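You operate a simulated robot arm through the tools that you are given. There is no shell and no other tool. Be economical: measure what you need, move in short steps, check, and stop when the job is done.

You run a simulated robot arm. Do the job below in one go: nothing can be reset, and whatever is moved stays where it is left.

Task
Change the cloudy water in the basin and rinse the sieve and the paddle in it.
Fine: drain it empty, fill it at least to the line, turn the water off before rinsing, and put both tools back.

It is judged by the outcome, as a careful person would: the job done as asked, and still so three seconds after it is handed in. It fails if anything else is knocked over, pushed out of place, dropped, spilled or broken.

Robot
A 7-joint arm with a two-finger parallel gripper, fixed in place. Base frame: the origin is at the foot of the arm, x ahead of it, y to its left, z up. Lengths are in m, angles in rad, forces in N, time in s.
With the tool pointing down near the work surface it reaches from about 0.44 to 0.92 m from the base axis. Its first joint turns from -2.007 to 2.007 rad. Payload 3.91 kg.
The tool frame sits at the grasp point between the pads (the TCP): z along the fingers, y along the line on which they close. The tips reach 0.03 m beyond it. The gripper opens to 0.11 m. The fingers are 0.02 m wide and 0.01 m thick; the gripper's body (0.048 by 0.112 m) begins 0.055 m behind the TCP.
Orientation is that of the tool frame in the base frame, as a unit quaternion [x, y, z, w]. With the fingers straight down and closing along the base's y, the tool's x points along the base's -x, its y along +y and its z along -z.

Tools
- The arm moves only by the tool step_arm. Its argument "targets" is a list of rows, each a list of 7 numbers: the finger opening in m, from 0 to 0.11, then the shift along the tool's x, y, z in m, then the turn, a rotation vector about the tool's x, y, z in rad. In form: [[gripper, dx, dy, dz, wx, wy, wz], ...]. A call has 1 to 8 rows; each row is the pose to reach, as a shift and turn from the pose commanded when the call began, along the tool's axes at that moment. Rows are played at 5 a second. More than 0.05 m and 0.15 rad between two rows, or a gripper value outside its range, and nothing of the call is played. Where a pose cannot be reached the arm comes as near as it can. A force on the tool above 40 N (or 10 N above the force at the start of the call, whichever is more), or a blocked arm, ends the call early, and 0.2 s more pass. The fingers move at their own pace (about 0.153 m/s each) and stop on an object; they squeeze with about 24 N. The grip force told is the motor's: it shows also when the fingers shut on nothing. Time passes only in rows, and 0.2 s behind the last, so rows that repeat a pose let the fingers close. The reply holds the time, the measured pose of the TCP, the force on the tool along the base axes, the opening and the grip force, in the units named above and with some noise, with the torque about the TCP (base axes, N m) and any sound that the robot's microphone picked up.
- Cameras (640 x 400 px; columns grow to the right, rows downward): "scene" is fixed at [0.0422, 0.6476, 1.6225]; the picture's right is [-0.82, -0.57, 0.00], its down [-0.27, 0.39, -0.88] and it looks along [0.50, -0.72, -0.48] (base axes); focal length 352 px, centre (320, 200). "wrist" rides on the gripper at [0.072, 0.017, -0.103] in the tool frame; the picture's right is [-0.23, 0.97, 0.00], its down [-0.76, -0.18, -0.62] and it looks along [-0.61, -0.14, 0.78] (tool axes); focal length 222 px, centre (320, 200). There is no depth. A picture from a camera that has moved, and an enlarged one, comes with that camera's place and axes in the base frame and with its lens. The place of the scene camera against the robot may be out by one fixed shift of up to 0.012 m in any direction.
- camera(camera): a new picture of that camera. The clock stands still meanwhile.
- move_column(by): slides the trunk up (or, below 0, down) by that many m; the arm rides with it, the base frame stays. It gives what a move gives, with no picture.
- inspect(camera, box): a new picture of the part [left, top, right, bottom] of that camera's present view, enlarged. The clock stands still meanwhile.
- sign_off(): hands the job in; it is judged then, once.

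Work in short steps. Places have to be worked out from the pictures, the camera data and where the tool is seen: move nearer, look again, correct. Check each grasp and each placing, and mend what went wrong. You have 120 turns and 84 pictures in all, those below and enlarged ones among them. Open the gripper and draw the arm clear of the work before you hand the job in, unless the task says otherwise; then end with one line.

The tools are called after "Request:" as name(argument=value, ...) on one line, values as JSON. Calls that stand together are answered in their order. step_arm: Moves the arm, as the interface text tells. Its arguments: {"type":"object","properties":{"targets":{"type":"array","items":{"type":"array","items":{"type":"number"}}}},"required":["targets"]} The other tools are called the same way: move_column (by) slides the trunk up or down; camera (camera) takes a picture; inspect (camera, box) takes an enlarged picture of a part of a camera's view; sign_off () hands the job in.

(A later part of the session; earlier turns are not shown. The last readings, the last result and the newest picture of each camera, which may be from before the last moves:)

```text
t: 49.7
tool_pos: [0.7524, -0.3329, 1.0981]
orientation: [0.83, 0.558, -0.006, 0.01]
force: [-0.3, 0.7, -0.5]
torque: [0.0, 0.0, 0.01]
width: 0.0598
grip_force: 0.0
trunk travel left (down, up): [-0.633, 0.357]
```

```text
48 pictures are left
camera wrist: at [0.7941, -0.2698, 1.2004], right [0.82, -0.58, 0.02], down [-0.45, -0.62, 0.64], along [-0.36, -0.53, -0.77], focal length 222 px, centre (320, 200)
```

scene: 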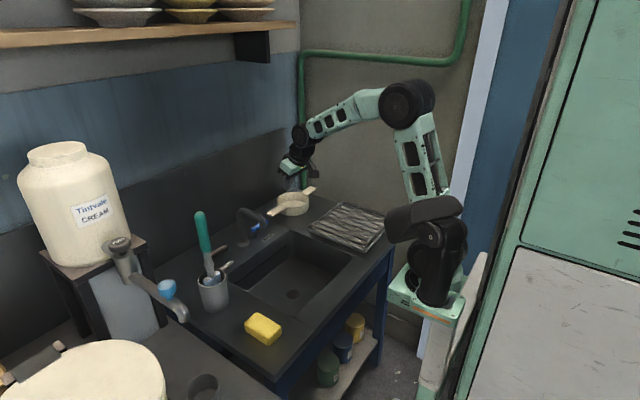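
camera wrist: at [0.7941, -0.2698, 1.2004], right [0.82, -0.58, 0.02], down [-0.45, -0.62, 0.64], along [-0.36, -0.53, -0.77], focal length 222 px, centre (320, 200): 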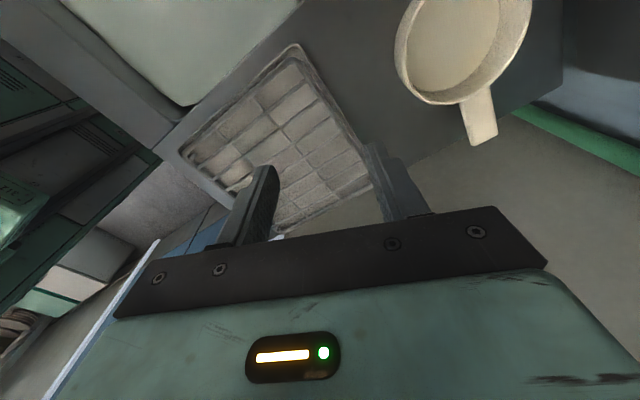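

The sieve is at upper right in this view, centred near (0.92, -0.38) with radius ≈0.065. I move radially outward and lower for a better look.

Request:
step_arm(targets=[[0.06, 0.004, 0.045, 0, 0, 0, 0], [0.06, 0.008, 0.08, 0, 0, 0, 0]])

Request:
step_arm(targets=[[0.06, 0, 0, 0, -0.09, 0, 0], [0.06, 0, 0, 0, -0.18, 0, 0]])

Request:
move_column(by=-0.09)

Request:
camera(camera="wrist")

```text
t: 50.3
tool_pos: [0.829, -0.3557, 1.0982]
orientation: [0.829, 0.559, -0.006, 0.012]
force: [-0.4, -0.2, 1.1]
torque: [-0.04, -0.02, 0.02]
width: 0.0599
grip_force: 0.0
trunk travel left (down, up): [-0.633, 0.357]
```

```text
t: 50.9
tool_pos: [0.8296, -0.3549, 1.0972]
orientation: [0.825, 0.557, 0.045, 0.086]
force: [0.1, -0.2, -0.8]
torque: [0.0, 0.03, 0.02]
width: 0.0598
grip_force: 0.1
trunk travel left (down, up): [-0.633, 0.357]
```

```text
t: 52.1
tool_pos: [0.8291, -0.3548, 1.0082]
orientation: [0.825, 0.557, 0.045, 0.084]
force: [-0.2, 0.8, -0.2]
torque: [-0.01, -0.01, -0.01]
width: 0.06
grip_force: 0.1
trunk travel left (down, up): [-0.543, 0.447]
```

```text
47 pictures are left
camera wrist: at [0.8539, -0.2847, 1.1115], right [0.8, -0.57, 0.19], down [-0.55, -0.58, 0.59], along [-0.22, -0.58, -0.78], focal length 222 px, centre (320, 200)
```

wrist: 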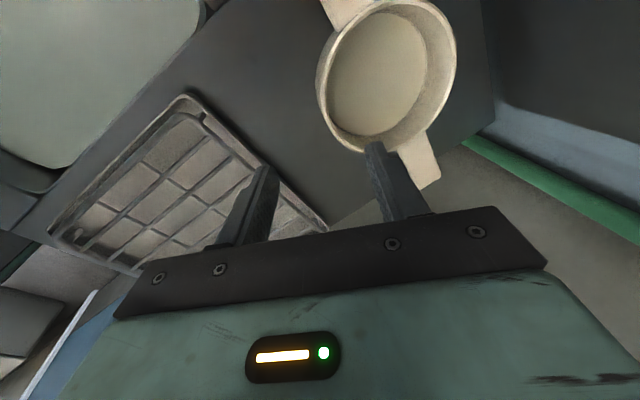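

Rim centre ≈(0.922, -0.377), radius ≈0.063, rim z≈0.89, and the bowl is hollow. I'll pinch the front wall nearest the robot at about (0.867, -0.354), so I add a little tilt and centre above it.

Request:
step_arm(targets=[[0.06, 0.007, 0.016, 0.003, -0.03, 0, 0], [0.06, 0.015, 0.0317, 0.006, -0.06, 0, 0]])

Request:
move_column(by=-0.065)

Request:
camera(camera="wrist")

Request:
inspect(camera="scene", box=[230, 140, 390, 240])

```text
t: 52.7
tool_pos: [0.8633, -0.3543, 1.0058]
orientation: [0.822, 0.555, 0.062, 0.111]
force: [-0.3, -0.7, 0.2]
torque: [0.02, -0.01, -0.04]
width: 0.0602
grip_force: 0.1
trunk travel left (down, up): [-0.543, 0.447]
```

```text
t: 53.8
tool_pos: [0.8645, -0.3535, 0.942]
orientation: [0.822, 0.556, 0.062, 0.109]
force: [0.1, 0.5, 0.2]
torque: [0.01, 0.02, 0.0]
width: 0.06
grip_force: 0.0
trunk travel left (down, up): [-0.478, 0.512]
```

```text
46 pictures are left
camera wrist: at [0.8836, -0.2806, 1.0452], right [0.79, -0.56, 0.25], down [-0.58, -0.57, 0.58], along [-0.18, -0.6, -0.78], focal length 222 px, centre (320, 200)
```

wrist: 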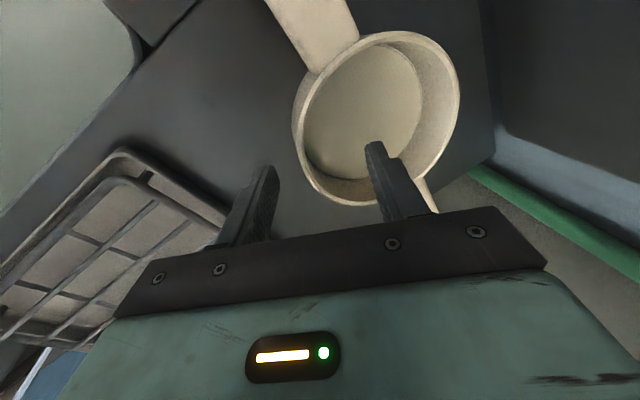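

```text
4.00 times, centred on (310, 190) of scene
camera zoom: at [0.0422, 0.6476, 1.6225], right [-0.82, -0.57, 0.0], down [-0.27, 0.39, -0.88], along [0.5, -0.72, -0.48], focal length 1408 px, centre (360, 240)
```

zoom: 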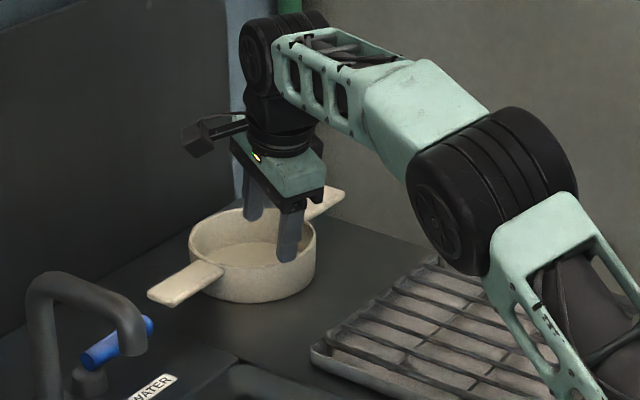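

The outer finger will come down outside the front wall and the inner finger inside the bowl. I descend 4.5 cm and check before closing.

Request:
move_column(by=-0.045)

Request:
camera(camera="wrist")

```text
t: 54.6
tool_pos: [0.8632, -0.3532, 0.8961]
orientation: [0.821, 0.557, 0.061, 0.109]
force: [0.7, 0.7, 0.3]
torque: [0.0, -0.01, -0.02]
width: 0.0602
grip_force: 0.1
trunk travel left (down, up): [-0.433, 0.557]
```

```text
44 pictures are left
camera wrist: at [0.8836, -0.2806, 1.0001], right [0.79, -0.56, 0.25], down [-0.58, -0.57, 0.58], along [-0.18, -0.6, -0.78], focal length 222 px, centre (320, 200)
```

wrist: 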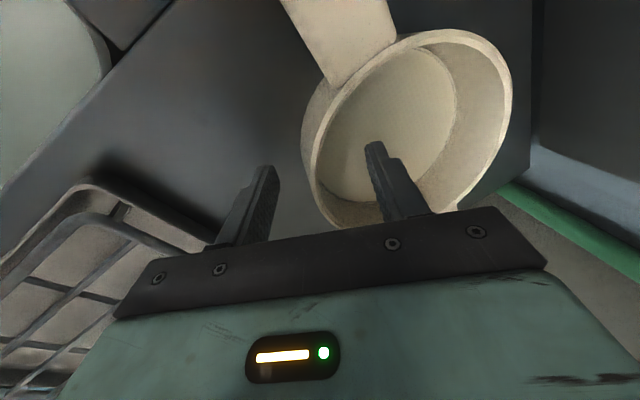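

The wall is between the fingers with no contact. I close on it.

Request:
step_arm(targets=[[0.03, 0, 0, 0, 0, 0, 0], [0.0, 0, 0, 0, 0, 0, 0], [0.0, 0, 0, 0, 0, 0, 0], [0.0, 0, 0, 0, 0, 0, 0]])

Request:
camera(camera="wrist")

```text
t: 55.6
tool_pos: [0.8637, -0.3533, 0.8955]
orientation: [0.821, 0.556, 0.062, 0.11]
force: [-0.7, -0.5, -1.3]
torque: [0.02, 0.12, -0.02]
width: 0.0069
grip_force: 23.3
trunk travel left (down, up): [-0.433, 0.557]
```

```text
43 pictures are left
camera wrist: at [0.8836, -0.2807, 1.0], right [0.79, -0.56, 0.25], down [-0.58, -0.57, 0.58], along [-0.18, -0.6, -0.78], focal length 222 px, centre (320, 200)
```

wrist: 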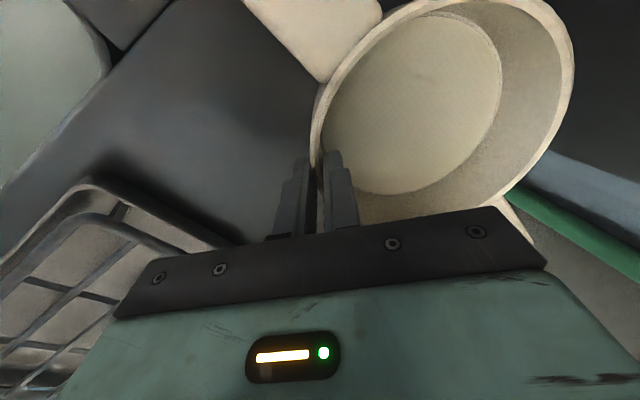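

The grip holds the wall (opening 6.9 mm), and the sieve has tilted slightly into line with the fingers. I lift it with the trunk and check.

Request:
move_column(by=0.12)

Request:
camera(camera="wrist")

Request:
camera(camera="scene")

```text
t: 57.1
tool_pos: [0.864, -0.3542, 1.0164]
orientation: [0.822, 0.556, 0.062, 0.11]
force: [0.1, 0.4, -1.8]
torque: [0.0, 0.12, -0.02]
width: 0.0068
grip_force: 24.0
trunk travel left (down, up): [-0.553, 0.437]
```

```text
42 pictures are left
camera wrist: at [0.8836, -0.2807, 1.12], right [0.79, -0.56, 0.25], down [-0.58, -0.57, 0.58], along [-0.18, -0.6, -0.78], focal length 222 px, centre (320, 200)
```

wrist: 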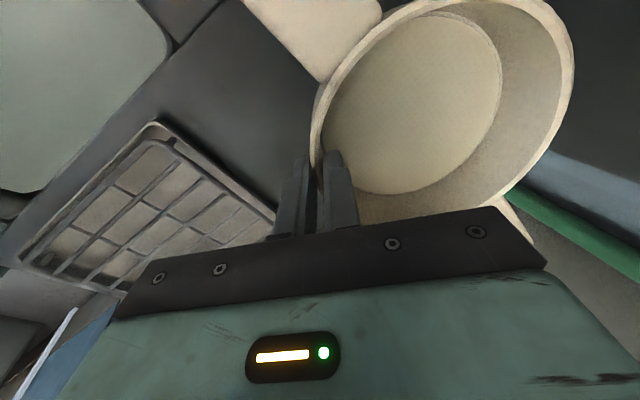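

```text
41 pictures are left
```

scene: 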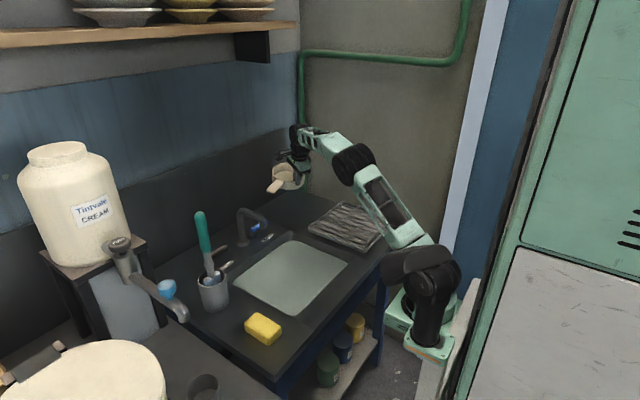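

The sieve is held firmly. I raise it above the tap's height, level it, and carry it to the basin while turning so the handles lie diagonally.

Request:
move_column(by=0.1)

Request:
step_arm(targets=[[0.0, 0, -0.03, 0, 0.08, 0, 0], [0.0, 0, -0.06, 0, 0.16, 0, 0], [0.0, 0, -0.1, 0, 0.245, 0, 0]])

```text
t: 58.5
tool_pos: [0.8654, -0.3549, 1.1152]
orientation: [0.822, 0.555, 0.062, 0.11]
force: [0.8, -0.9, -1.8]
torque: [0.02, 0.1, 0.02]
width: 0.007
grip_force: 24.1
trunk travel left (down, up): [-0.653, 0.337]
```

```text
t: 59.2
tool_pos: [0.7741, -0.3181, 1.0923]
orientation: [0.829, 0.559, -0.007, 0.008]
force: [-1.1, -0.5, -1.3]
torque: [0.03, 0.1, 0.01]
width: 0.0069
grip_force: 24.1
trunk travel left (down, up): [-0.653, 0.337]
```

Now I translate to over the basin with the yaw turn.

Request:
step_arm(targets=[[0.0, 0.01, -0.045, -0.015, 0, 0, -0.1], [0.0, 0.03, -0.088, -0.03, 0, 0, -0.24], [0.0, 0.055, -0.13, -0.03, 0, 0, -0.38], [0.0, 0.08, -0.17, -0.03, 0, 0, -0.52], [0.0, 0.107, -0.2, -0.03, 0, 0, -0.66], [0.0, 0.125, -0.218, -0.03, 0, 0, -0.76], [0.0, 0.136, -0.23, -0.03, 0, 0, -0.84]])

Request:
camera(camera="wrist")

Request:
camera(camera="scene")

```text
t: 60.9
tool_pos: [0.6114, -0.1065, 1.1171]
orientation: [0.529, 0.849, -0.01, 0.005]
force: [0.6, 0.2, -1.0]
torque: [-0.03, 0.08, 0.02]
width: 0.0072
grip_force: 24.3
trunk travel left (down, up): [-0.653, 0.337]
```

```text
40 pictures are left
camera wrist: at [0.5956, -0.0309, 1.2196], right [0.97, 0.23, -0.01], down [0.18, -0.75, 0.64], along [0.14, -0.62, -0.77], focal length 222 px, centre (320, 200)
```

wrist: 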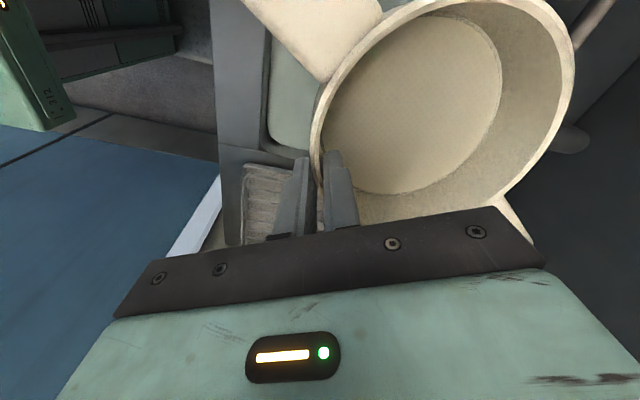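

```text
39 pictures are left
```

scene: 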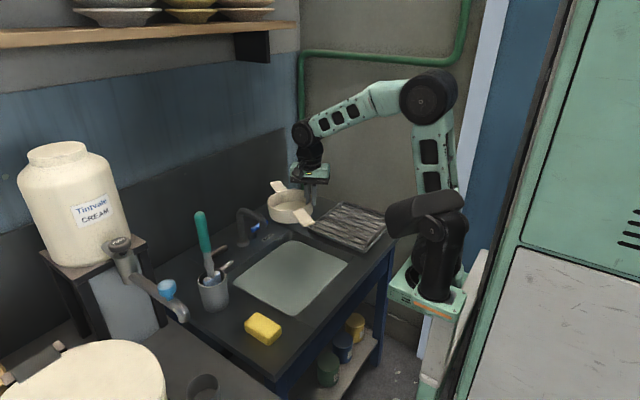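

The sieve is above the basin. I zoom in to measure the handle direction and tilt before dipping.

Request:
inspect(camera="scene", box=[210, 140, 370, 240])

```text
4.00 times, centred on (290, 190) of scene
camera zoom: at [0.0422, 0.6476, 1.6225], right [-0.82, -0.57, 0.0], down [-0.27, 0.39, -0.88], along [0.5, -0.72, -0.48], focal length 1408 px, centre (440, 240)
```

zoom: 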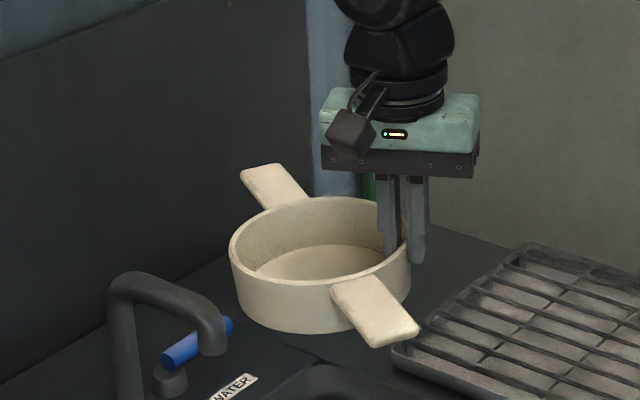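

The sieve turned about 14° in the grip, so its handles now lie near 150°. I turn the hand 0.44 rad back so they fit the basin's diagonal, then lower to just above the rim.

Request:
step_arm(targets=[[0.0, 0.0166, 0, 0, 0, 0, 0.147], [0.0, 0.033, 0, 0, 0, 0, 0.294], [0.0, 0.0497, 0, 0, 0, 0, 0.44]])

Request:
move_column(by=-0.185)

Request:
inspect(camera="scene", box=[180, 180, 400, 320])

Request:
camera(camera="wrist")

```text
t: 61.6
tool_pos: [0.5904, -0.0604, 1.1164]
orientation: [0.702, 0.712, -0.009, 0.007]
force: [-0.1, -0.4, -1.2]
torque: [0.0, 0.12, 0.0]
width: 0.0071
grip_force: 23.5
trunk travel left (down, up): [-0.653, 0.337]
```

```text
t: 63.7
tool_pos: [0.5894, -0.0607, 0.9309]
orientation: [0.701, 0.713, -0.008, 0.008]
force: [0.4, 0.4, -1.9]
torque: [0.02, 0.09, 0.01]
width: 0.0071
grip_force: 23.2
trunk travel left (down, up): [-0.468, 0.522]
```

```text
2.86 times, centred on (290, 250) of scene
camera zoom: at [0.0422, 0.6476, 1.6225], right [-0.82, -0.57, 0.0], down [-0.27, 0.39, -0.88], along [0.5, -0.72, -0.48], focal length 1006 px, centre (406, 57)
```

zoom: 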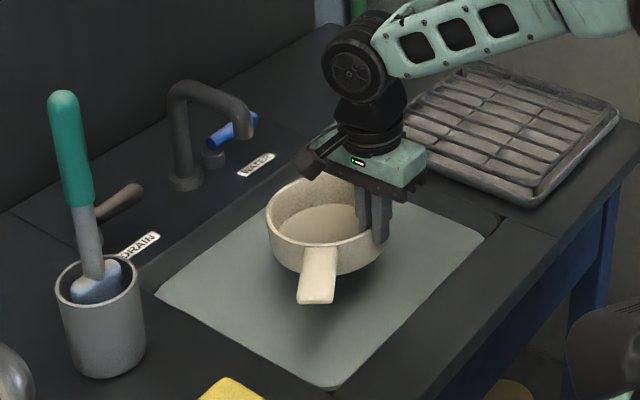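

```text
36 pictures are left
camera wrist: at [0.6058, 0.0148, 1.0338], right [0.98, -0.21, 0.0], down [-0.16, -0.75, 0.64], along [-0.13, -0.63, -0.77], focal length 222 px, centre (320, 200)
```

wrist: 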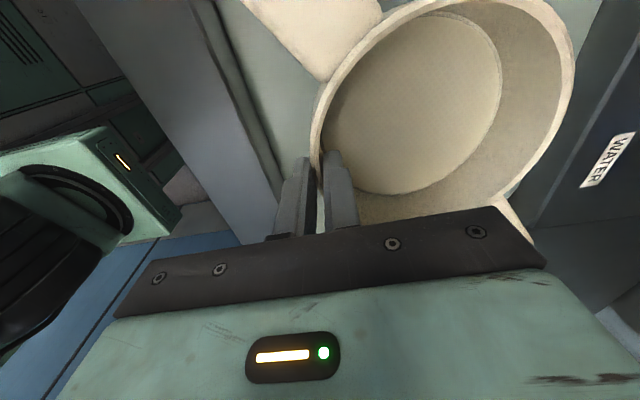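

The near handle tip is only about 1.2 cm inside the basin edge, while the far side has 6 cm. I shift 2.2 cm toward -y, then dip.

Request:
step_arm(targets=[[0.0, -0.022, 0.008, 0, 0, 0, 0]])

Request:
move_column(by=-0.06)

Request:
inspect(camera="scene", box=[180, 180, 400, 320])

```text
t: 64.1
tool_pos: [0.5972, -0.0831, 0.9323]
orientation: [0.701, 0.713, -0.009, 0.008]
force: [0.9, 0.4, -2.5]
torque: [-0.04, 0.12, -0.01]
width: 0.0071
grip_force: 23.9
trunk travel left (down, up): [-0.468, 0.522]
```

```text
t: 65.1
tool_pos: [0.5995, -0.0825, 0.8699]
orientation: [0.701, 0.713, -0.008, 0.007]
force: [0.6, -0.6, -1.1]
torque: [0.02, 0.07, -0.05]
width: 0.0069
grip_force: 24.6
trunk travel left (down, up): [-0.408, 0.582]
```

```text
2.86 times, centred on (290, 250) of scene
camera zoom: at [0.0422, 0.6476, 1.6225], right [-0.82, -0.57, 0.0], down [-0.27, 0.39, -0.88], along [0.5, -0.72, -0.48], focal length 1006 px, centre (406, 57)
```

zoom: 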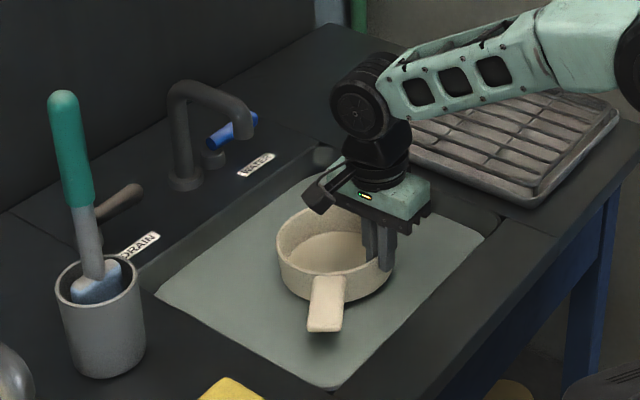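

It's centred and about to touch the water. I lower another 4 cm to immerse it, then swish gently.

Request:
move_column(by=-0.042)

Request:
step_arm(targets=[[0, 0.012, 0.008, 0, 0, 0, 0], [0, -0.012, -0.008, 0, 0, 0, 0], [0, 0.012, -0.008, 0, 0, 0, 0], [0, -0.012, 0.008, 0, 0, 0, 0], [0, 0.012, 0.008, 0, 0, 0, 0], [0, -0.012, -0.008, 0, 0, 0, 0], [0, 0, 0, 0, 0, 0, 0]])

Request:
inspect(camera="scene", box=[180, 180, 400, 320])

```text
t: 65.9
tool_pos: [0.5976, -0.0822, 0.8289]
orientation: [0.701, 0.713, -0.009, 0.007]
force: [0.1, 0.3, -1.6]
torque: [0.0, 0.09, 0.02]
width: 0.0068
grip_force: 24.6
trunk travel left (down, up): [-0.366, 0.624]
```

```text
t: 67.5
tool_pos: [0.5973, -0.0827, 0.8295]
orientation: [0.702, 0.712, -0.009, 0.007]
force: [-0.6, -0.3, -1.3]
torque: [-0.01, 0.11, 0.01]
width: 0.0069
grip_force: 23.8
trunk travel left (down, up): [-0.366, 0.624]
```

```text
2.86 times, centred on (290, 250) of scene
camera zoom: at [0.0422, 0.6476, 1.6225], right [-0.82, -0.57, 0.0], down [-0.27, 0.39, -0.88], along [0.5, -0.72, -0.48], focal length 1006 px, centre (406, 57)
```

zoom: 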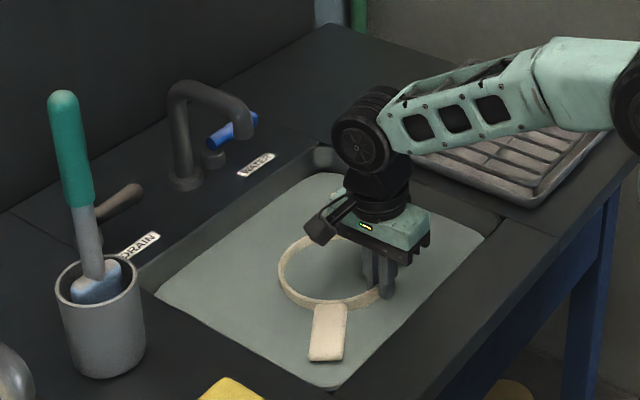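

The bowl is immersed up to its rim. One slightly deeper dip with a swish, then I lift it and let it drain over the basin.

Request:
move_column(by=-0.008)

Request:
step_arm(targets=[[0, 0.01, 0.01, 0, 0, 0, 0], [0, -0.01, -0.01, 0, 0, 0, 0], [0, 0.01, -0.01, 0, 0, 0, 0], [0, -0.01, 0.01, 0, 0, 0, 0], [0, 0.01, 0.01, 0, 0, 0, 0], [0, -0.01, -0.01, 0, 0, 0, 0], [0, 0, 0, 0, 0, 0, 0]])

Request:
move_column(by=0.1)

Request:
step_arm(targets=[[0, 0, 0, 0, 0, 0, 0], [0, 0, 0, 0, 0, 0, 0], [0, 0, 0, 0, 0, 0, 0], [0, 0, 0, 0, 0, 0, 0], [0, 0, 0, 0, 0, 0, 0], [0, 0, 0, 0, 0, 0, 0], [0, 0, 0, 0, 0, 0, 0], [0, 0, 0, 0, 0, 0, 0]])

Request:
inspect(camera="scene", box=[180, 180, 400, 320])

```text
t: 68.1
tool_pos: [0.5976, -0.0818, 0.8215]
orientation: [0.701, 0.713, -0.009, 0.008]
force: [0.2, -1.5, -2.1]
torque: [0.0, 0.11, 0.02]
width: 0.007
grip_force: 24.3
trunk travel left (down, up): [-0.358, 0.632]
```

```text
t: 69.7
tool_pos: [0.5983, -0.0818, 0.8225]
orientation: [0.702, 0.713, -0.009, 0.007]
force: [-0.6, -0.8, -1.3]
torque: [0.01, 0.11, 0.0]
width: 0.007
grip_force: 23.6
trunk travel left (down, up): [-0.358, 0.632]
```

```text
t: 71.0
tool_pos: [0.5984, -0.082, 0.9215]
orientation: [0.701, 0.713, -0.009, 0.007]
force: [0.0, 0.5, -1.6]
torque: [-0.04, 0.12, 0.0]
width: 0.0071
grip_force: 24.0
trunk travel left (down, up): [-0.458, 0.532]
```

```text
t: 72.8
tool_pos: [0.5985, -0.0815, 0.9217]
orientation: [0.702, 0.712, -0.008, 0.008]
force: [0.0, -0.6, -1.7]
torque: [-0.01, 0.09, -0.05]
width: 0.0071
grip_force: 24.1
trunk travel left (down, up): [-0.458, 0.532]
```

```text
2.86 times, centred on (290, 250) of scene
camera zoom: at [0.0422, 0.6476, 1.6225], right [-0.82, -0.57, 0.0], down [-0.27, 0.39, -0.88], along [0.5, -0.72, -0.48], focal length 1006 px, centre (406, 57)
```

zoom: 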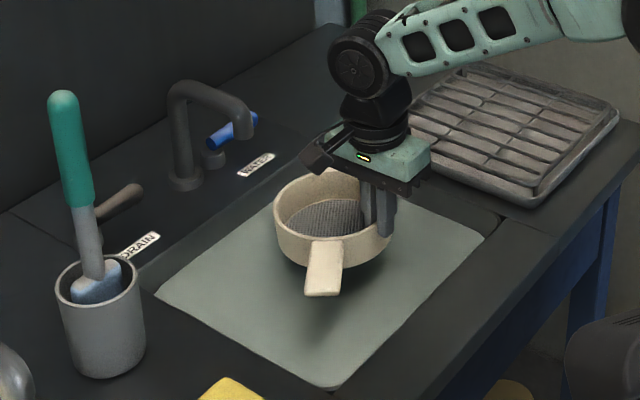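

The sieve's mesh is now clean. I raise it and carry it back, restoring its original handle direction.

Request:
move_column(by=0.2)

Request:
step_arm(targets=[[0, -0.04, 0.0, 0, 0, 0, 0.1], [0, -0.085, 0.015, 0, 0, 0, 0.2], [0, -0.12, 0.045, 0, 0, 0, 0.3], [0, -0.15, 0.08, 0, 0, 0, 0.4], [0, -0.18, 0.115, 0, 0, 0, 0.5], [0, -0.205, 0.145, 0, 0, 0, 0.6], [0, -0.221, 0.169, 0, 0, 0, 0.663]])

Request:
step_arm(targets=[[0, 0, 0.01, 0, -0.1, 0, 0], [0, 0, 0.02, 0, -0.2, 0, 0]])

Request:
camera(camera="scene")

```text
t: 75.0
tool_pos: [0.5983, -0.0812, 1.122]
orientation: [0.702, 0.712, -0.008, 0.008]
force: [-0.4, -0.1, -2.3]
torque: [0.02, 0.09, -0.02]
width: 0.0067
grip_force: 23.8
trunk travel left (down, up): [-0.658, 0.332]
```

```text
t: 76.6
tool_pos: [0.7689, -0.301, 1.1283]
orientation: [0.896, 0.445, -0.006, 0.01]
force: [-0.4, -0.2, 0.0]
torque: [0.05, 0.06, -0.02]
width: 0.007
grip_force: 24.2
trunk travel left (down, up): [-0.658, 0.332]
```

```text
t: 77.2
tool_pos: [0.7854, -0.3122, 1.1281]
orientation: [0.89, 0.444, 0.038, 0.099]
force: [0.1, -0.4, -1.1]
torque: [0.04, 0.11, 0.0]
width: 0.0067
grip_force: 24.3
trunk travel left (down, up): [-0.658, 0.332]
```

```text
32 pictures are left
```

scene: 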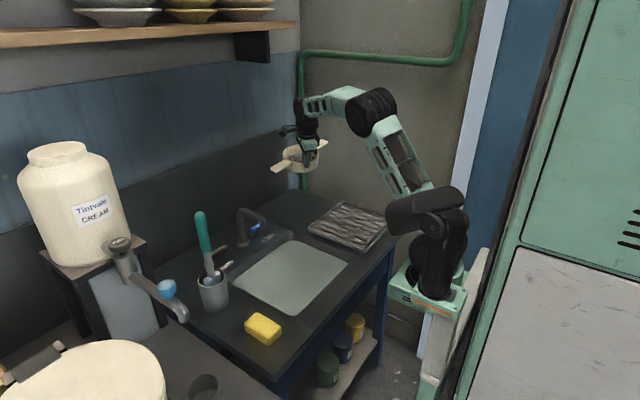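

I extend over the original spot and lower with the trunk to just above the counter.

Request:
step_arm(targets=[[0, 0.0125, 0.038, 0.0078, 0, 0, 0], [0, 0.0249, 0.0765, 0.0155, 0, 0, 0]])

Request:
move_column(by=-0.205)

Request:
inspect(camera="scene", box=[230, 140, 390, 240])

Request:
camera(camera="wrist")

```text
t: 77.8
tool_pos: [0.8637, -0.338, 1.1276]
orientation: [0.889, 0.445, 0.038, 0.099]
force: [-0.2, -0.6, -1.1]
torque: [0.05, 0.06, -0.04]
width: 0.0067
grip_force: 24.0
trunk travel left (down, up): [-0.658, 0.332]
```

```text
t: 80.0
tool_pos: [0.8627, -0.3364, 0.9227]
orientation: [0.89, 0.444, 0.038, 0.098]
force: [-0.1, -0.5, -1.2]
torque: [0.07, 0.1, 0.04]
width: 0.0068
grip_force: 23.7
trunk travel left (down, up): [-0.453, 0.537]
```

```text
4.00 times, centred on (310, 190) of scene
camera zoom: at [0.0422, 0.6476, 1.6225], right [-0.82, -0.57, 0.0], down [-0.27, 0.39, -0.88], along [0.5, -0.72, -0.48], focal length 1408 px, centre (360, 240)
```

zoom: 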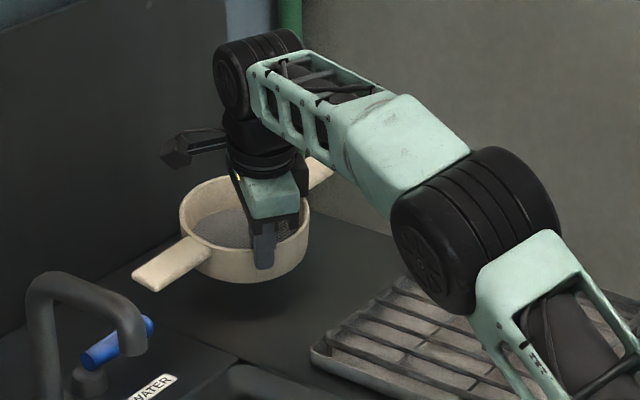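

```text
30 pictures are left
camera wrist: at [0.9045, -0.2742, 1.0272], right [0.62, -0.75, 0.21], down [-0.7, -0.41, 0.59], along [-0.35, -0.51, -0.78], focal length 222 px, centre (320, 200)
```

wrist: 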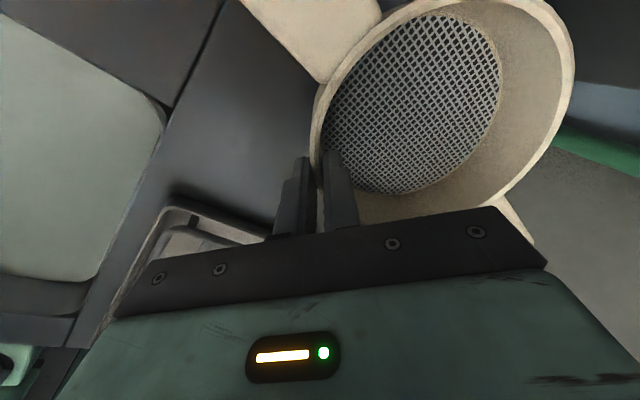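

Position matches the original within about a centimetre. I lower in small steps until it touches the counter.

Request:
move_column(by=-0.022)

Request:
step_arm(targets=[[0, 0, 0, 0.003, 0, 0, 0], [0, 0, 0, 0.005, 0, 0, 0]])

Request:
inspect(camera="scene", box=[230, 140, 390, 240])

```text
t: 80.7
tool_pos: [0.8638, -0.3376, 0.9015]
orientation: [0.89, 0.444, 0.039, 0.099]
force: [1.0, -0.9, -1.9]
torque: [0.06, 0.08, -0.03]
width: 0.0068
grip_force: 24.2
trunk travel left (down, up): [-0.431, 0.559]
```

```text
t: 81.3
tool_pos: [0.8636, -0.3392, 0.8964]
orientation: [0.89, 0.444, 0.039, 0.099]
force: [0.6, 0.0, -2.0]
torque: [0.04, 0.1, -0.01]
width: 0.0071
grip_force: 24.2
trunk travel left (down, up): [-0.431, 0.559]
```

```text
4.00 times, centred on (310, 190) of scene
camera zoom: at [0.0422, 0.6476, 1.6225], right [-0.82, -0.57, 0.0], down [-0.27, 0.39, -0.88], along [0.5, -0.72, -0.48], focal length 1408 px, centre (360, 240)
```

zoom: 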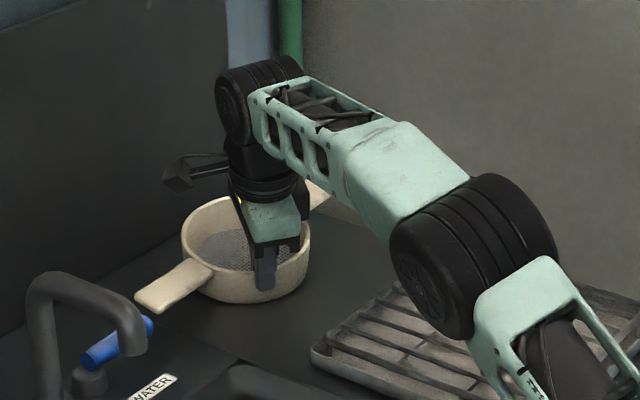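

No contact yet. I continue in small increments.

Request:
step_arm(targets=[[0, 0, 0, 0.003, 0, 0, 0], [0, 0, 0, 0.006, 0, 0, 0]])

Request:
step_arm(targets=[[0, 0, 0, 0.002, 0, 0, 0], [0, 0, 0, 0.004, 0, 0, 0]])

```text
t: 81.9
tool_pos: [0.8643, -0.3393, 0.8947]
orientation: [0.889, 0.444, 0.042, 0.102]
force: [-1.9, 0.2, 24.2]
torque: [0.02, -0.12, -0.04]
width: 0.0076
grip_force: 23.9
trunk travel left (down, up): [-0.431, 0.559]
```

```text
t: 82.5
tool_pos: [0.8643, -0.339, 0.8887]
orientation: [0.889, 0.444, 0.04, 0.101]
force: [2.8, -2.8, 26.5]
torque: [-0.17, -0.39, -0.05]
width: 0.0071
grip_force: 23.9
trunk travel left (down, up): [-0.431, 0.559]
```

It is in contact with the counter. I open the fingers gently and look.

Request:
step_arm(targets=[[0.015, 0, 0, -0.003, 0, 0, 0], [0.03, 0, 0, -0.003, 0, 0, 0], [0.05, 0, 0, -0.003, 0, 0, 0], [0.05, 0, 0, -0.003, 0, 0, 0]])

Request:
camera(camera="wrist")

```text
t: 83.5
tool_pos: [0.865, -0.3386, 0.8881]
orientation: [0.89, 0.444, 0.038, 0.098]
force: [0.9, 0.2, -0.3]
torque: [-0.01, 0.01, 0.04]
width: 0.0498
grip_force: 0.1
trunk travel left (down, up): [-0.431, 0.559]
```

```text
28 pictures are left
camera wrist: at [0.9064, -0.2756, 0.9928], right [0.62, -0.75, 0.21], down [-0.7, -0.41, 0.59], along [-0.35, -0.51, -0.78], focal length 222 px, centre (320, 200)
```

wrist: 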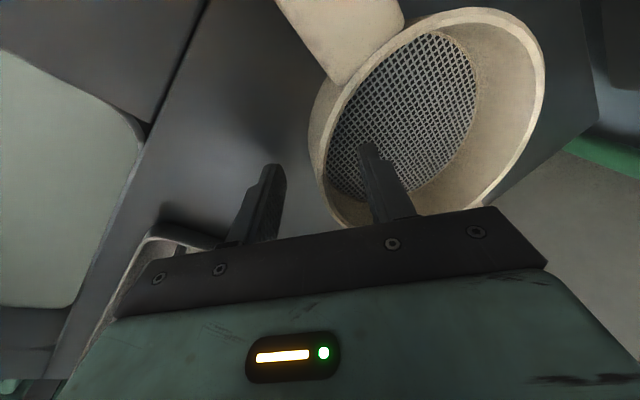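

The sieve sits flat between the open fingers. I lift straight up and check its placement.

Request:
move_column(by=0.22)

Request:
inspect(camera="scene", box=[180, 170, 400, 310])

```text
t: 85.8
tool_pos: [0.8647, -0.3374, 1.1093]
orientation: [0.89, 0.444, 0.039, 0.098]
force: [-0.2, 0.0, 0.6]
torque: [0.04, 0.01, -0.01]
width: 0.0501
grip_force: 0.0
trunk travel left (down, up): [-0.651, 0.339]
```

```text
2.86 times, centred on (290, 240) of scene
camera zoom: at [0.0422, 0.6476, 1.6225], right [-0.82, -0.57, 0.0], down [-0.27, 0.39, -0.88], along [0.5, -0.72, -0.48], focal length 1006 px, centre (406, 86)
```

zoom: 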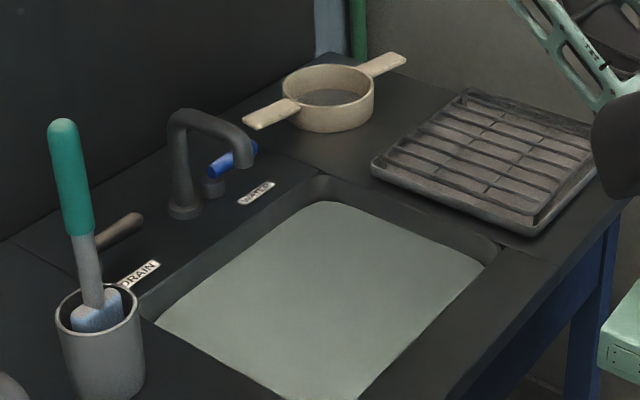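

The sieve's bowl is exactly on its original spot, with the handle direction a few degrees off. Next is the paddle: I rise, straighten the hand and turn it while retreating toward the middle.

Request:
move_column(by=0.18)

Request:
step_arm(targets=[[0.05, 0, -0.04, 0, 0.1, 0, 0], [0.05, 0, -0.08, 0, 0.2, 0, 0]])

Request:
step_arm(targets=[[0.06, 0.02, -0.03, 0, 0, 0, -0.148], [0.07, 0.04, -0.06, 0, 0, 0, -0.296], [0.08, 0.06, -0.09, 0, 0, 0, -0.444], [0.08, 0.08, -0.12, 0, 0, 0, -0.592], [0.08, 0.1, -0.15, 0, 0, 0, -0.74], [0.08, 0.12, -0.18, 0, 0, 0, -0.888], [0.08, 0.14, -0.21, 0, 0, 0, -1.036], [0.08, 0.16, -0.24, 0, 0, 0, -1.184]])

```text
t: 87.8
tool_pos: [0.8653, -0.3378, 1.2885]
orientation: [0.89, 0.444, 0.037, 0.098]
force: [0.4, 0.2, 0.3]
torque: [0.01, 0.02, 0.02]
width: 0.0502
grip_force: 0.1
trunk travel left (down, up): [-0.831, 0.159]
```

```text
t: 88.4
tool_pos: [0.803, -0.2913, 1.2715]
orientation: [0.895, 0.445, -0.007, 0.009]
force: [0.2, -0.1, -0.5]
torque: [0.02, 0.03, 0.01]
width: 0.0499
grip_force: 0.0
trunk travel left (down, up): [-0.831, 0.159]
```

```text
t: 90.2
tool_pos: [0.7053, -0.0204, 1.2656]
orientation: [0.493, 0.87, -0.01, 0.004]
force: [0.0, -0.5, -0.7]
torque: [0.03, 0.02, 0.01]
width: 0.0801
grip_force: 0.1
trunk travel left (down, up): [-0.831, 0.159]
```

I finish the turn and look at the cup and paddle.

Request:
step_arm(targets=[[0.08, 0.01, 0, 0, 0, 0, -0.148], [0.08, 0.02, 0, 0, 0, 0, -0.296], [0.08, 0.03, -0.003, 0, 0, 0, -0.444], [0.08, 0.04, -0.006, 0, 0, 0, -0.592], [0.08, 0.05, -0.009, 0, 0, 0, -0.74], [0.08, 0.065, -0.012, 0, 0, 0, -0.888], [0.08, 0.077, -0.012, 0, 0, 0, -1.03]])

Request:
camera(camera="wrist")

Request:
inspect(camera="scene", box=[130, 160, 290, 320])

```text
t: 91.8
tool_pos: [0.6577, 0.0407, 1.2642]
orientation: [0.0, 1.0, -0.011, -0.001]
force: [-0.8, -0.2, 0.9]
torque: [0.0, 0.0, -0.01]
width: 0.0799
grip_force: 0.0
trunk travel left (down, up): [-0.831, 0.159]
```

```text
26 pictures are left
camera wrist: at [0.5856, 0.0604, 1.3683], right [0.23, 0.97, -0.02], down [0.76, -0.17, 0.63], along [0.6, -0.16, -0.78], focal length 222 px, centre (320, 200)
```

wrist: 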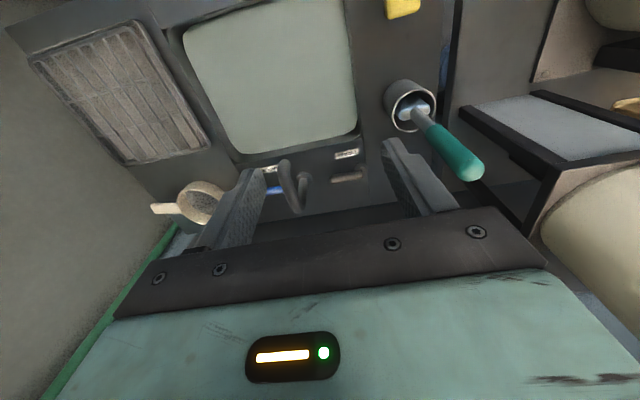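

```text
2.50 times, centred on (210, 240) of scene
camera zoom: at [0.0422, 0.6476, 1.6225], right [-0.82, -0.57, 0.0], down [-0.27, 0.39, -0.88], along [0.5, -0.72, -0.48], focal length 880 px, centre (595, 100)
```

zoom: 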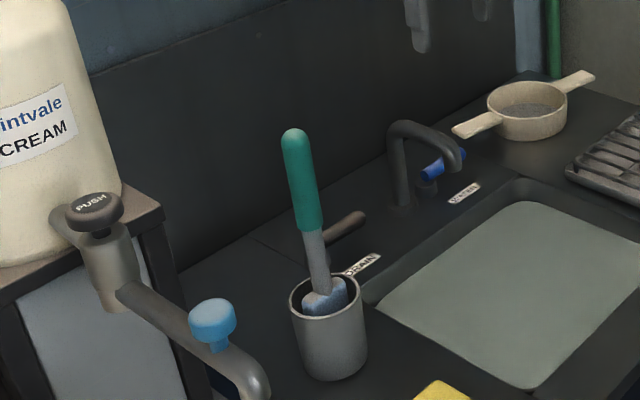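

The paddle handle top triangulates to (0.746, 0.183, 1.152), nearly vertical. I move above it with the fingers open.

Request:
step_arm(targets=[[0.08, -0.022, 0.037, 0, 0, 0, 0], [0.08, -0.044, 0.074, 0, 0, 0, 0], [0.08, -0.066, 0.111, 0, 0, 0, 0], [0.08, -0.086, 0.144, 0, 0, 0, 0]])

Request:
move_column(by=-0.065)

Request:
camera(camera="wrist")

Request:
camera(camera="scene")

```text
t: 92.8
tool_pos: [0.745, 0.1831, 1.26]
orientation: [0.002, 1.0, -0.012, -0.002]
force: [0.0, 0.0, 0.3]
torque: [0.05, -0.03, 0.01]
width: 0.08
grip_force: 0.1
trunk travel left (down, up): [-0.831, 0.159]
```

```text
t: 93.9
tool_pos: [0.7449, 0.1855, 1.1945]
orientation: [0.001, 1.0, -0.011, 0.0]
force: [-0.9, 0.4, 0.4]
torque: [0.0, -0.02, -0.02]
width: 0.0795
grip_force: 0.0
trunk travel left (down, up): [-0.766, 0.224]
```

```text
24 pictures are left
camera wrist: at [0.6734, 0.2047, 1.2995], right [0.23, 0.97, -0.02], down [0.76, -0.17, 0.63], along [0.6, -0.16, -0.78], focal length 222 px, centre (320, 200)
```

wrist: 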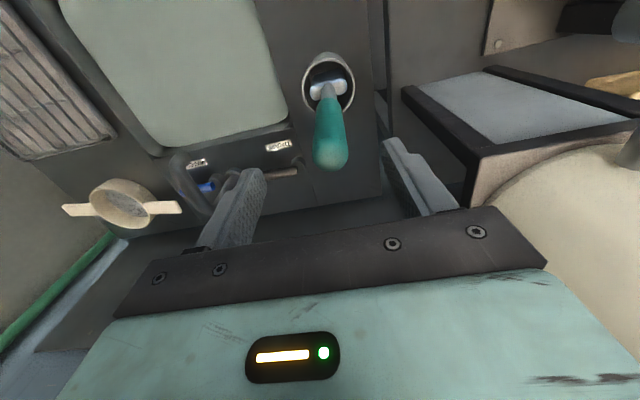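

```text
23 pictures are left
```

scene: 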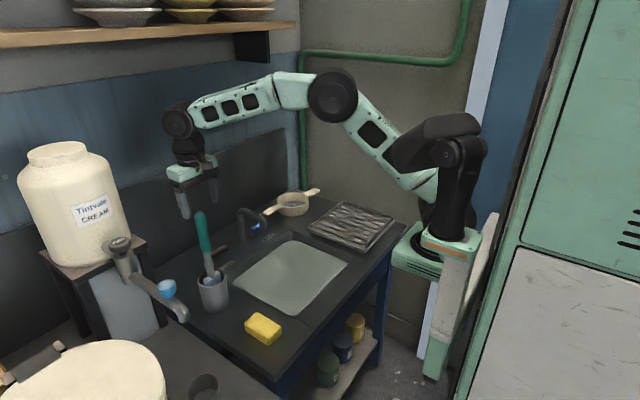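

The handle is between the fingers. I fine-adjust by a few millimetres, descend 8 cm and close.

Request:
step_arm(targets=[[0.08, -0.003, 0.004, 0, 0, 0, 0]])

Request:
move_column(by=-0.08)

Request:
step_arm(targets=[[0.04, 0, 0, 0, 0, 0, 0], [0.0, 0, 0, 0, 0, 0, 0], [0.0, 0, 0, 0, 0, 0, 0], [0.0, 0, 0, 0, 0, 0, 0]])

Request:
camera(camera="wrist")

```text
t: 94.3
tool_pos: [0.748, 0.1899, 1.1957]
orientation: [0.003, 1.0, -0.011, -0.001]
force: [0.5, 0.0, -0.2]
torque: [0.01, 0.04, 0.01]
width: 0.08
grip_force: 0.1
trunk travel left (down, up): [-0.766, 0.224]
```

```text
t: 95.4
tool_pos: [0.7473, 0.1871, 1.1161]
orientation: [0.002, 1.0, -0.011, -0.001]
force: [0.1, 0.4, 0.2]
torque: [0.0, 0.02, -0.02]
width: 0.08
grip_force: 0.0
trunk travel left (down, up): [-0.686, 0.304]
```

```text
t: 96.4
tool_pos: [0.7478, 0.1901, 1.1165]
orientation: [0.002, 1.0, -0.01, -0.001]
force: [0.7, 5.4, 1.1]
torque: [1.36, -0.11, 0.0]
width: 0.0278
grip_force: 23.4
trunk travel left (down, up): [-0.686, 0.304]
```

```text
22 pictures are left
camera wrist: at [0.6762, 0.2095, 1.2197], right [0.23, 0.97, -0.02], down [0.76, -0.17, 0.63], along [0.61, -0.16, -0.78], focal length 222 px, centre (320, 200)
```

wrist: 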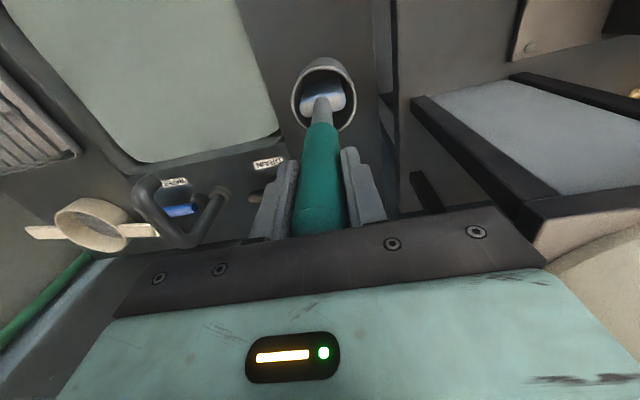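

The handle is gripped at 28 mm, but it presses sideways in the cup (5 N). I shift +y 5 mm to relieve that before lifting.

Request:
step_arm(targets=[[0.0, 0, 0.003, 0, 0, 0, 0], [0.0, 0, 0.005, 0, 0, 0, 0]])

```text
t: 97.0
tool_pos: [0.7479, 0.1933, 1.1151]
orientation: [0.003, 1.0, -0.012, -0.001]
force: [-1.2, 0.2, 9.4]
torque: [0.19, 0.33, 0.02]
width: 0.0276
grip_force: 23.9
trunk travel left (down, up): [-0.686, 0.304]
```

The side load is gone. I lift a little and check the readings, then lift clear of the cup.

Request:
move_column(by=0.04)

Request:
inspect(camera="scene", box=[130, 140, 290, 320])

```text
t: 97.9
tool_pos: [0.7483, 0.1936, 1.1554]
orientation: [0.003, 1.0, -0.011, -0.002]
force: [-0.7, -1.8, -1.5]
torque: [0.0, 0.03, 0.0]
width: 0.0277
grip_force: 24.2
trunk travel left (down, up): [-0.726, 0.264]
```

```text
2.22 times, centred on (210, 230) of scene
camera zoom: at [0.0422, 0.6476, 1.6225], right [-0.82, -0.57, 0.0], down [-0.27, 0.39, -0.88], along [0.5, -0.72, -0.48], focal length 782 px, centre (564, 133)
```

zoom: 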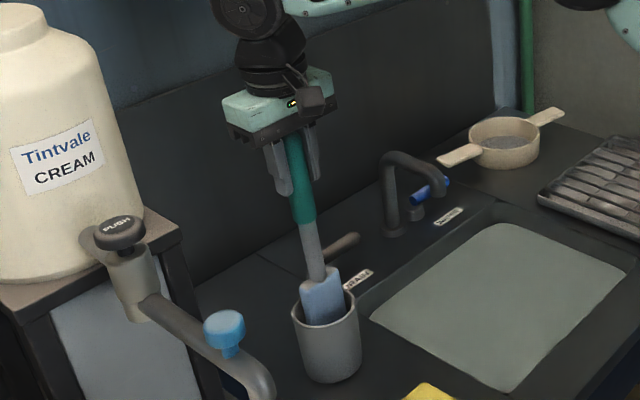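

It lifts freely and the cup stays put. I lift it fully clear.

Request:
move_column(by=0.12)

Request:
inspect(camera="scene", box=[130, 140, 290, 320])

```text
t: 99.4
tool_pos: [0.7485, 0.1936, 1.2759]
orientation: [0.002, 1.0, -0.012, -0.001]
force: [0.3, 0.2, -2.0]
torque: [0.01, 0.01, 0.02]
width: 0.0274
grip_force: 23.5
trunk travel left (down, up): [-0.846, 0.144]
```

```text
2.22 times, centred on (210, 230) of scene
camera zoom: at [0.0422, 0.6476, 1.6225], right [-0.82, -0.57, 0.0], down [-0.27, 0.39, -0.88], along [0.5, -0.72, -0.48], focal length 782 px, centre (564, 133)
```

zoom: 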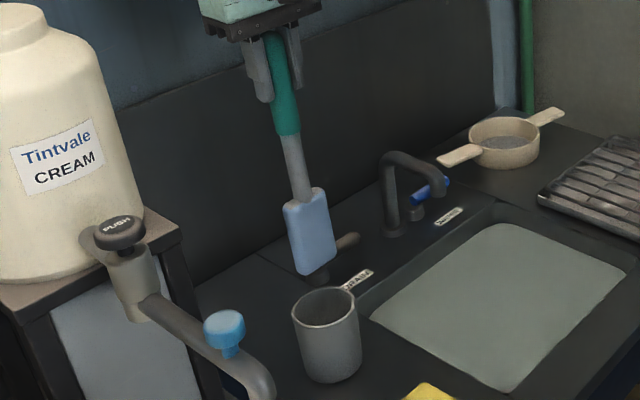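

The paddle is clear of the cup, with its blade bottom near z≈1.0. I carry it over the basin, keeping short of the spout.

Request:
step_arm(targets=[[0.0, 0.012, -0.04, 0, 0, 0, 0], [0.0, 0.025, -0.08, 0, 0, 0, 0], [0.0, 0.04, -0.12, 0, 0, 0, 0], [0.0, 0.055, -0.16, 0, 0, 0, 0], [0.0, 0.068, -0.2, 0, 0, 0, 0], [0.0, 0.08, -0.235, 0, 0, 0, 0], [0.0, 0.085, -0.255, 0, 0, 0, 0]])

Request:
move_column(by=-0.15)

Request:
inspect(camera="scene", box=[180, 140, 400, 320])

```text
t: 101.0
tool_pos: [0.6615, -0.0601, 1.2826]
orientation: [0.002, 1.0, -0.011, -0.001]
force: [0.9, 0.2, -1.6]
torque: [0.0, 0.01, 0.0]
width: 0.0275
grip_force: 24.4
trunk travel left (down, up): [-0.846, 0.144]
```

```text
t: 102.7
tool_pos: [0.6623, -0.0599, 1.1332]
orientation: [0.002, 1.0, -0.012, -0.001]
force: [-0.2, -0.2, -1.7]
torque: [0.03, -0.02, 0.0]
width: 0.0275
grip_force: 24.0
trunk travel left (down, up): [-0.696, 0.294]
```

```text
2.22 times, centred on (290, 230) of scene
camera zoom: at [0.0422, 0.6476, 1.6225], right [-0.82, -0.57, 0.0], down [-0.27, 0.39, -0.88], along [0.5, -0.72, -0.48], focal length 782 px, centre (387, 133)
```

zoom: 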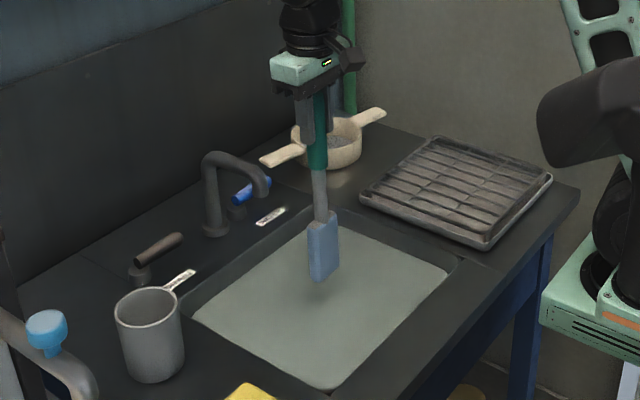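

The blade hangs just above the water mid-basin. I dip it about 9 cm and check the force.

Request:
move_column(by=-0.09)

Request:
inspect(camera="scene", box=[180, 140, 400, 320])

```text
t: 104.0
tool_pos: [0.6619, -0.0608, 1.0424]
orientation: [0.002, 1.0, -0.011, 0.0]
force: [1.0, -0.8, -3.3]
torque: [0.05, 0.01, -0.02]
width: 0.0276
grip_force: 23.9
trunk travel left (down, up): [-0.606, 0.384]
```

```text
2.22 times, centred on (290, 230) of scene
camera zoom: at [0.0422, 0.6476, 1.6225], right [-0.82, -0.57, 0.0], down [-0.27, 0.39, -0.88], along [0.5, -0.72, -0.48], focal length 782 px, centre (387, 133)
```

zoom: 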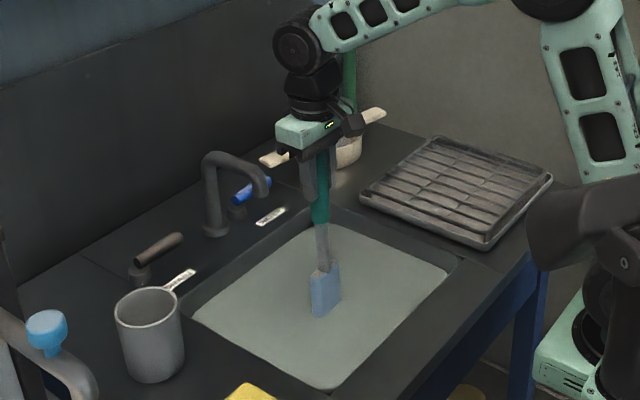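

Only the lower part is immersed, so I go 4 cm deeper and swish.

Request:
move_column(by=-0.04)

Request:
step_arm(targets=[[0, 0.03, 0, 0, 0, 0, 0], [0, 0.03, 0.03, 0, 0, 0, 0], [0, -0.01, 0.03, 0, 0, 0, 0], [0, -0.01, -0.01, 0, 0, 0, 0], [0, 0.03, -0.03, 0, 0, 0, 0], [0, 0.03, 0.01, 0, 0, 0, 0], [0, 0.0, 0, 0, 0, 0, 0]])

Request:
inspect(camera="scene", box=[180, 140, 400, 320])

```text
t: 104.8
tool_pos: [0.6623, -0.0603, 1.0028]
orientation: [0.001, 1.0, -0.011, -0.001]
force: [0.4, 0.0, -1.1]
torque: [0.03, 0.0, 0.01]
width: 0.0279
grip_force: 23.2
trunk travel left (down, up): [-0.566, 0.424]
```

```text
t: 106.4
tool_pos: [0.6611, -0.0621, 1.0062]
orientation: [0.002, 1.0, -0.011, -0.001]
force: [-0.5, 0.2, -1.4]
torque: [0.0, -0.03, -0.01]
width: 0.0278
grip_force: 23.9
trunk travel left (down, up): [-0.566, 0.424]
```

```text
2.22 times, centred on (290, 230) of scene
camera zoom: at [0.0422, 0.6476, 1.6225], right [-0.82, -0.57, 0.0], down [-0.27, 0.39, -0.88], along [0.5, -0.72, -0.48], focal length 782 px, centre (387, 133)
```

zoom: 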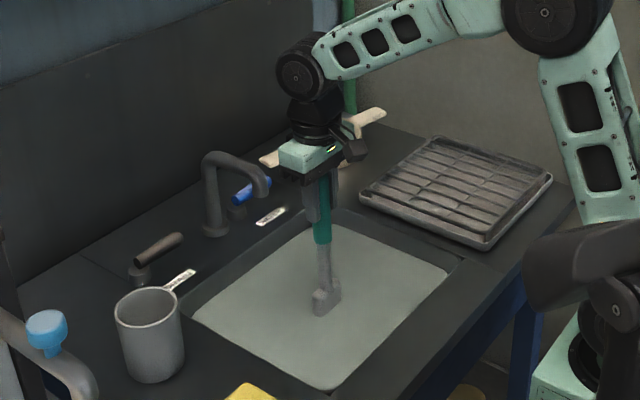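

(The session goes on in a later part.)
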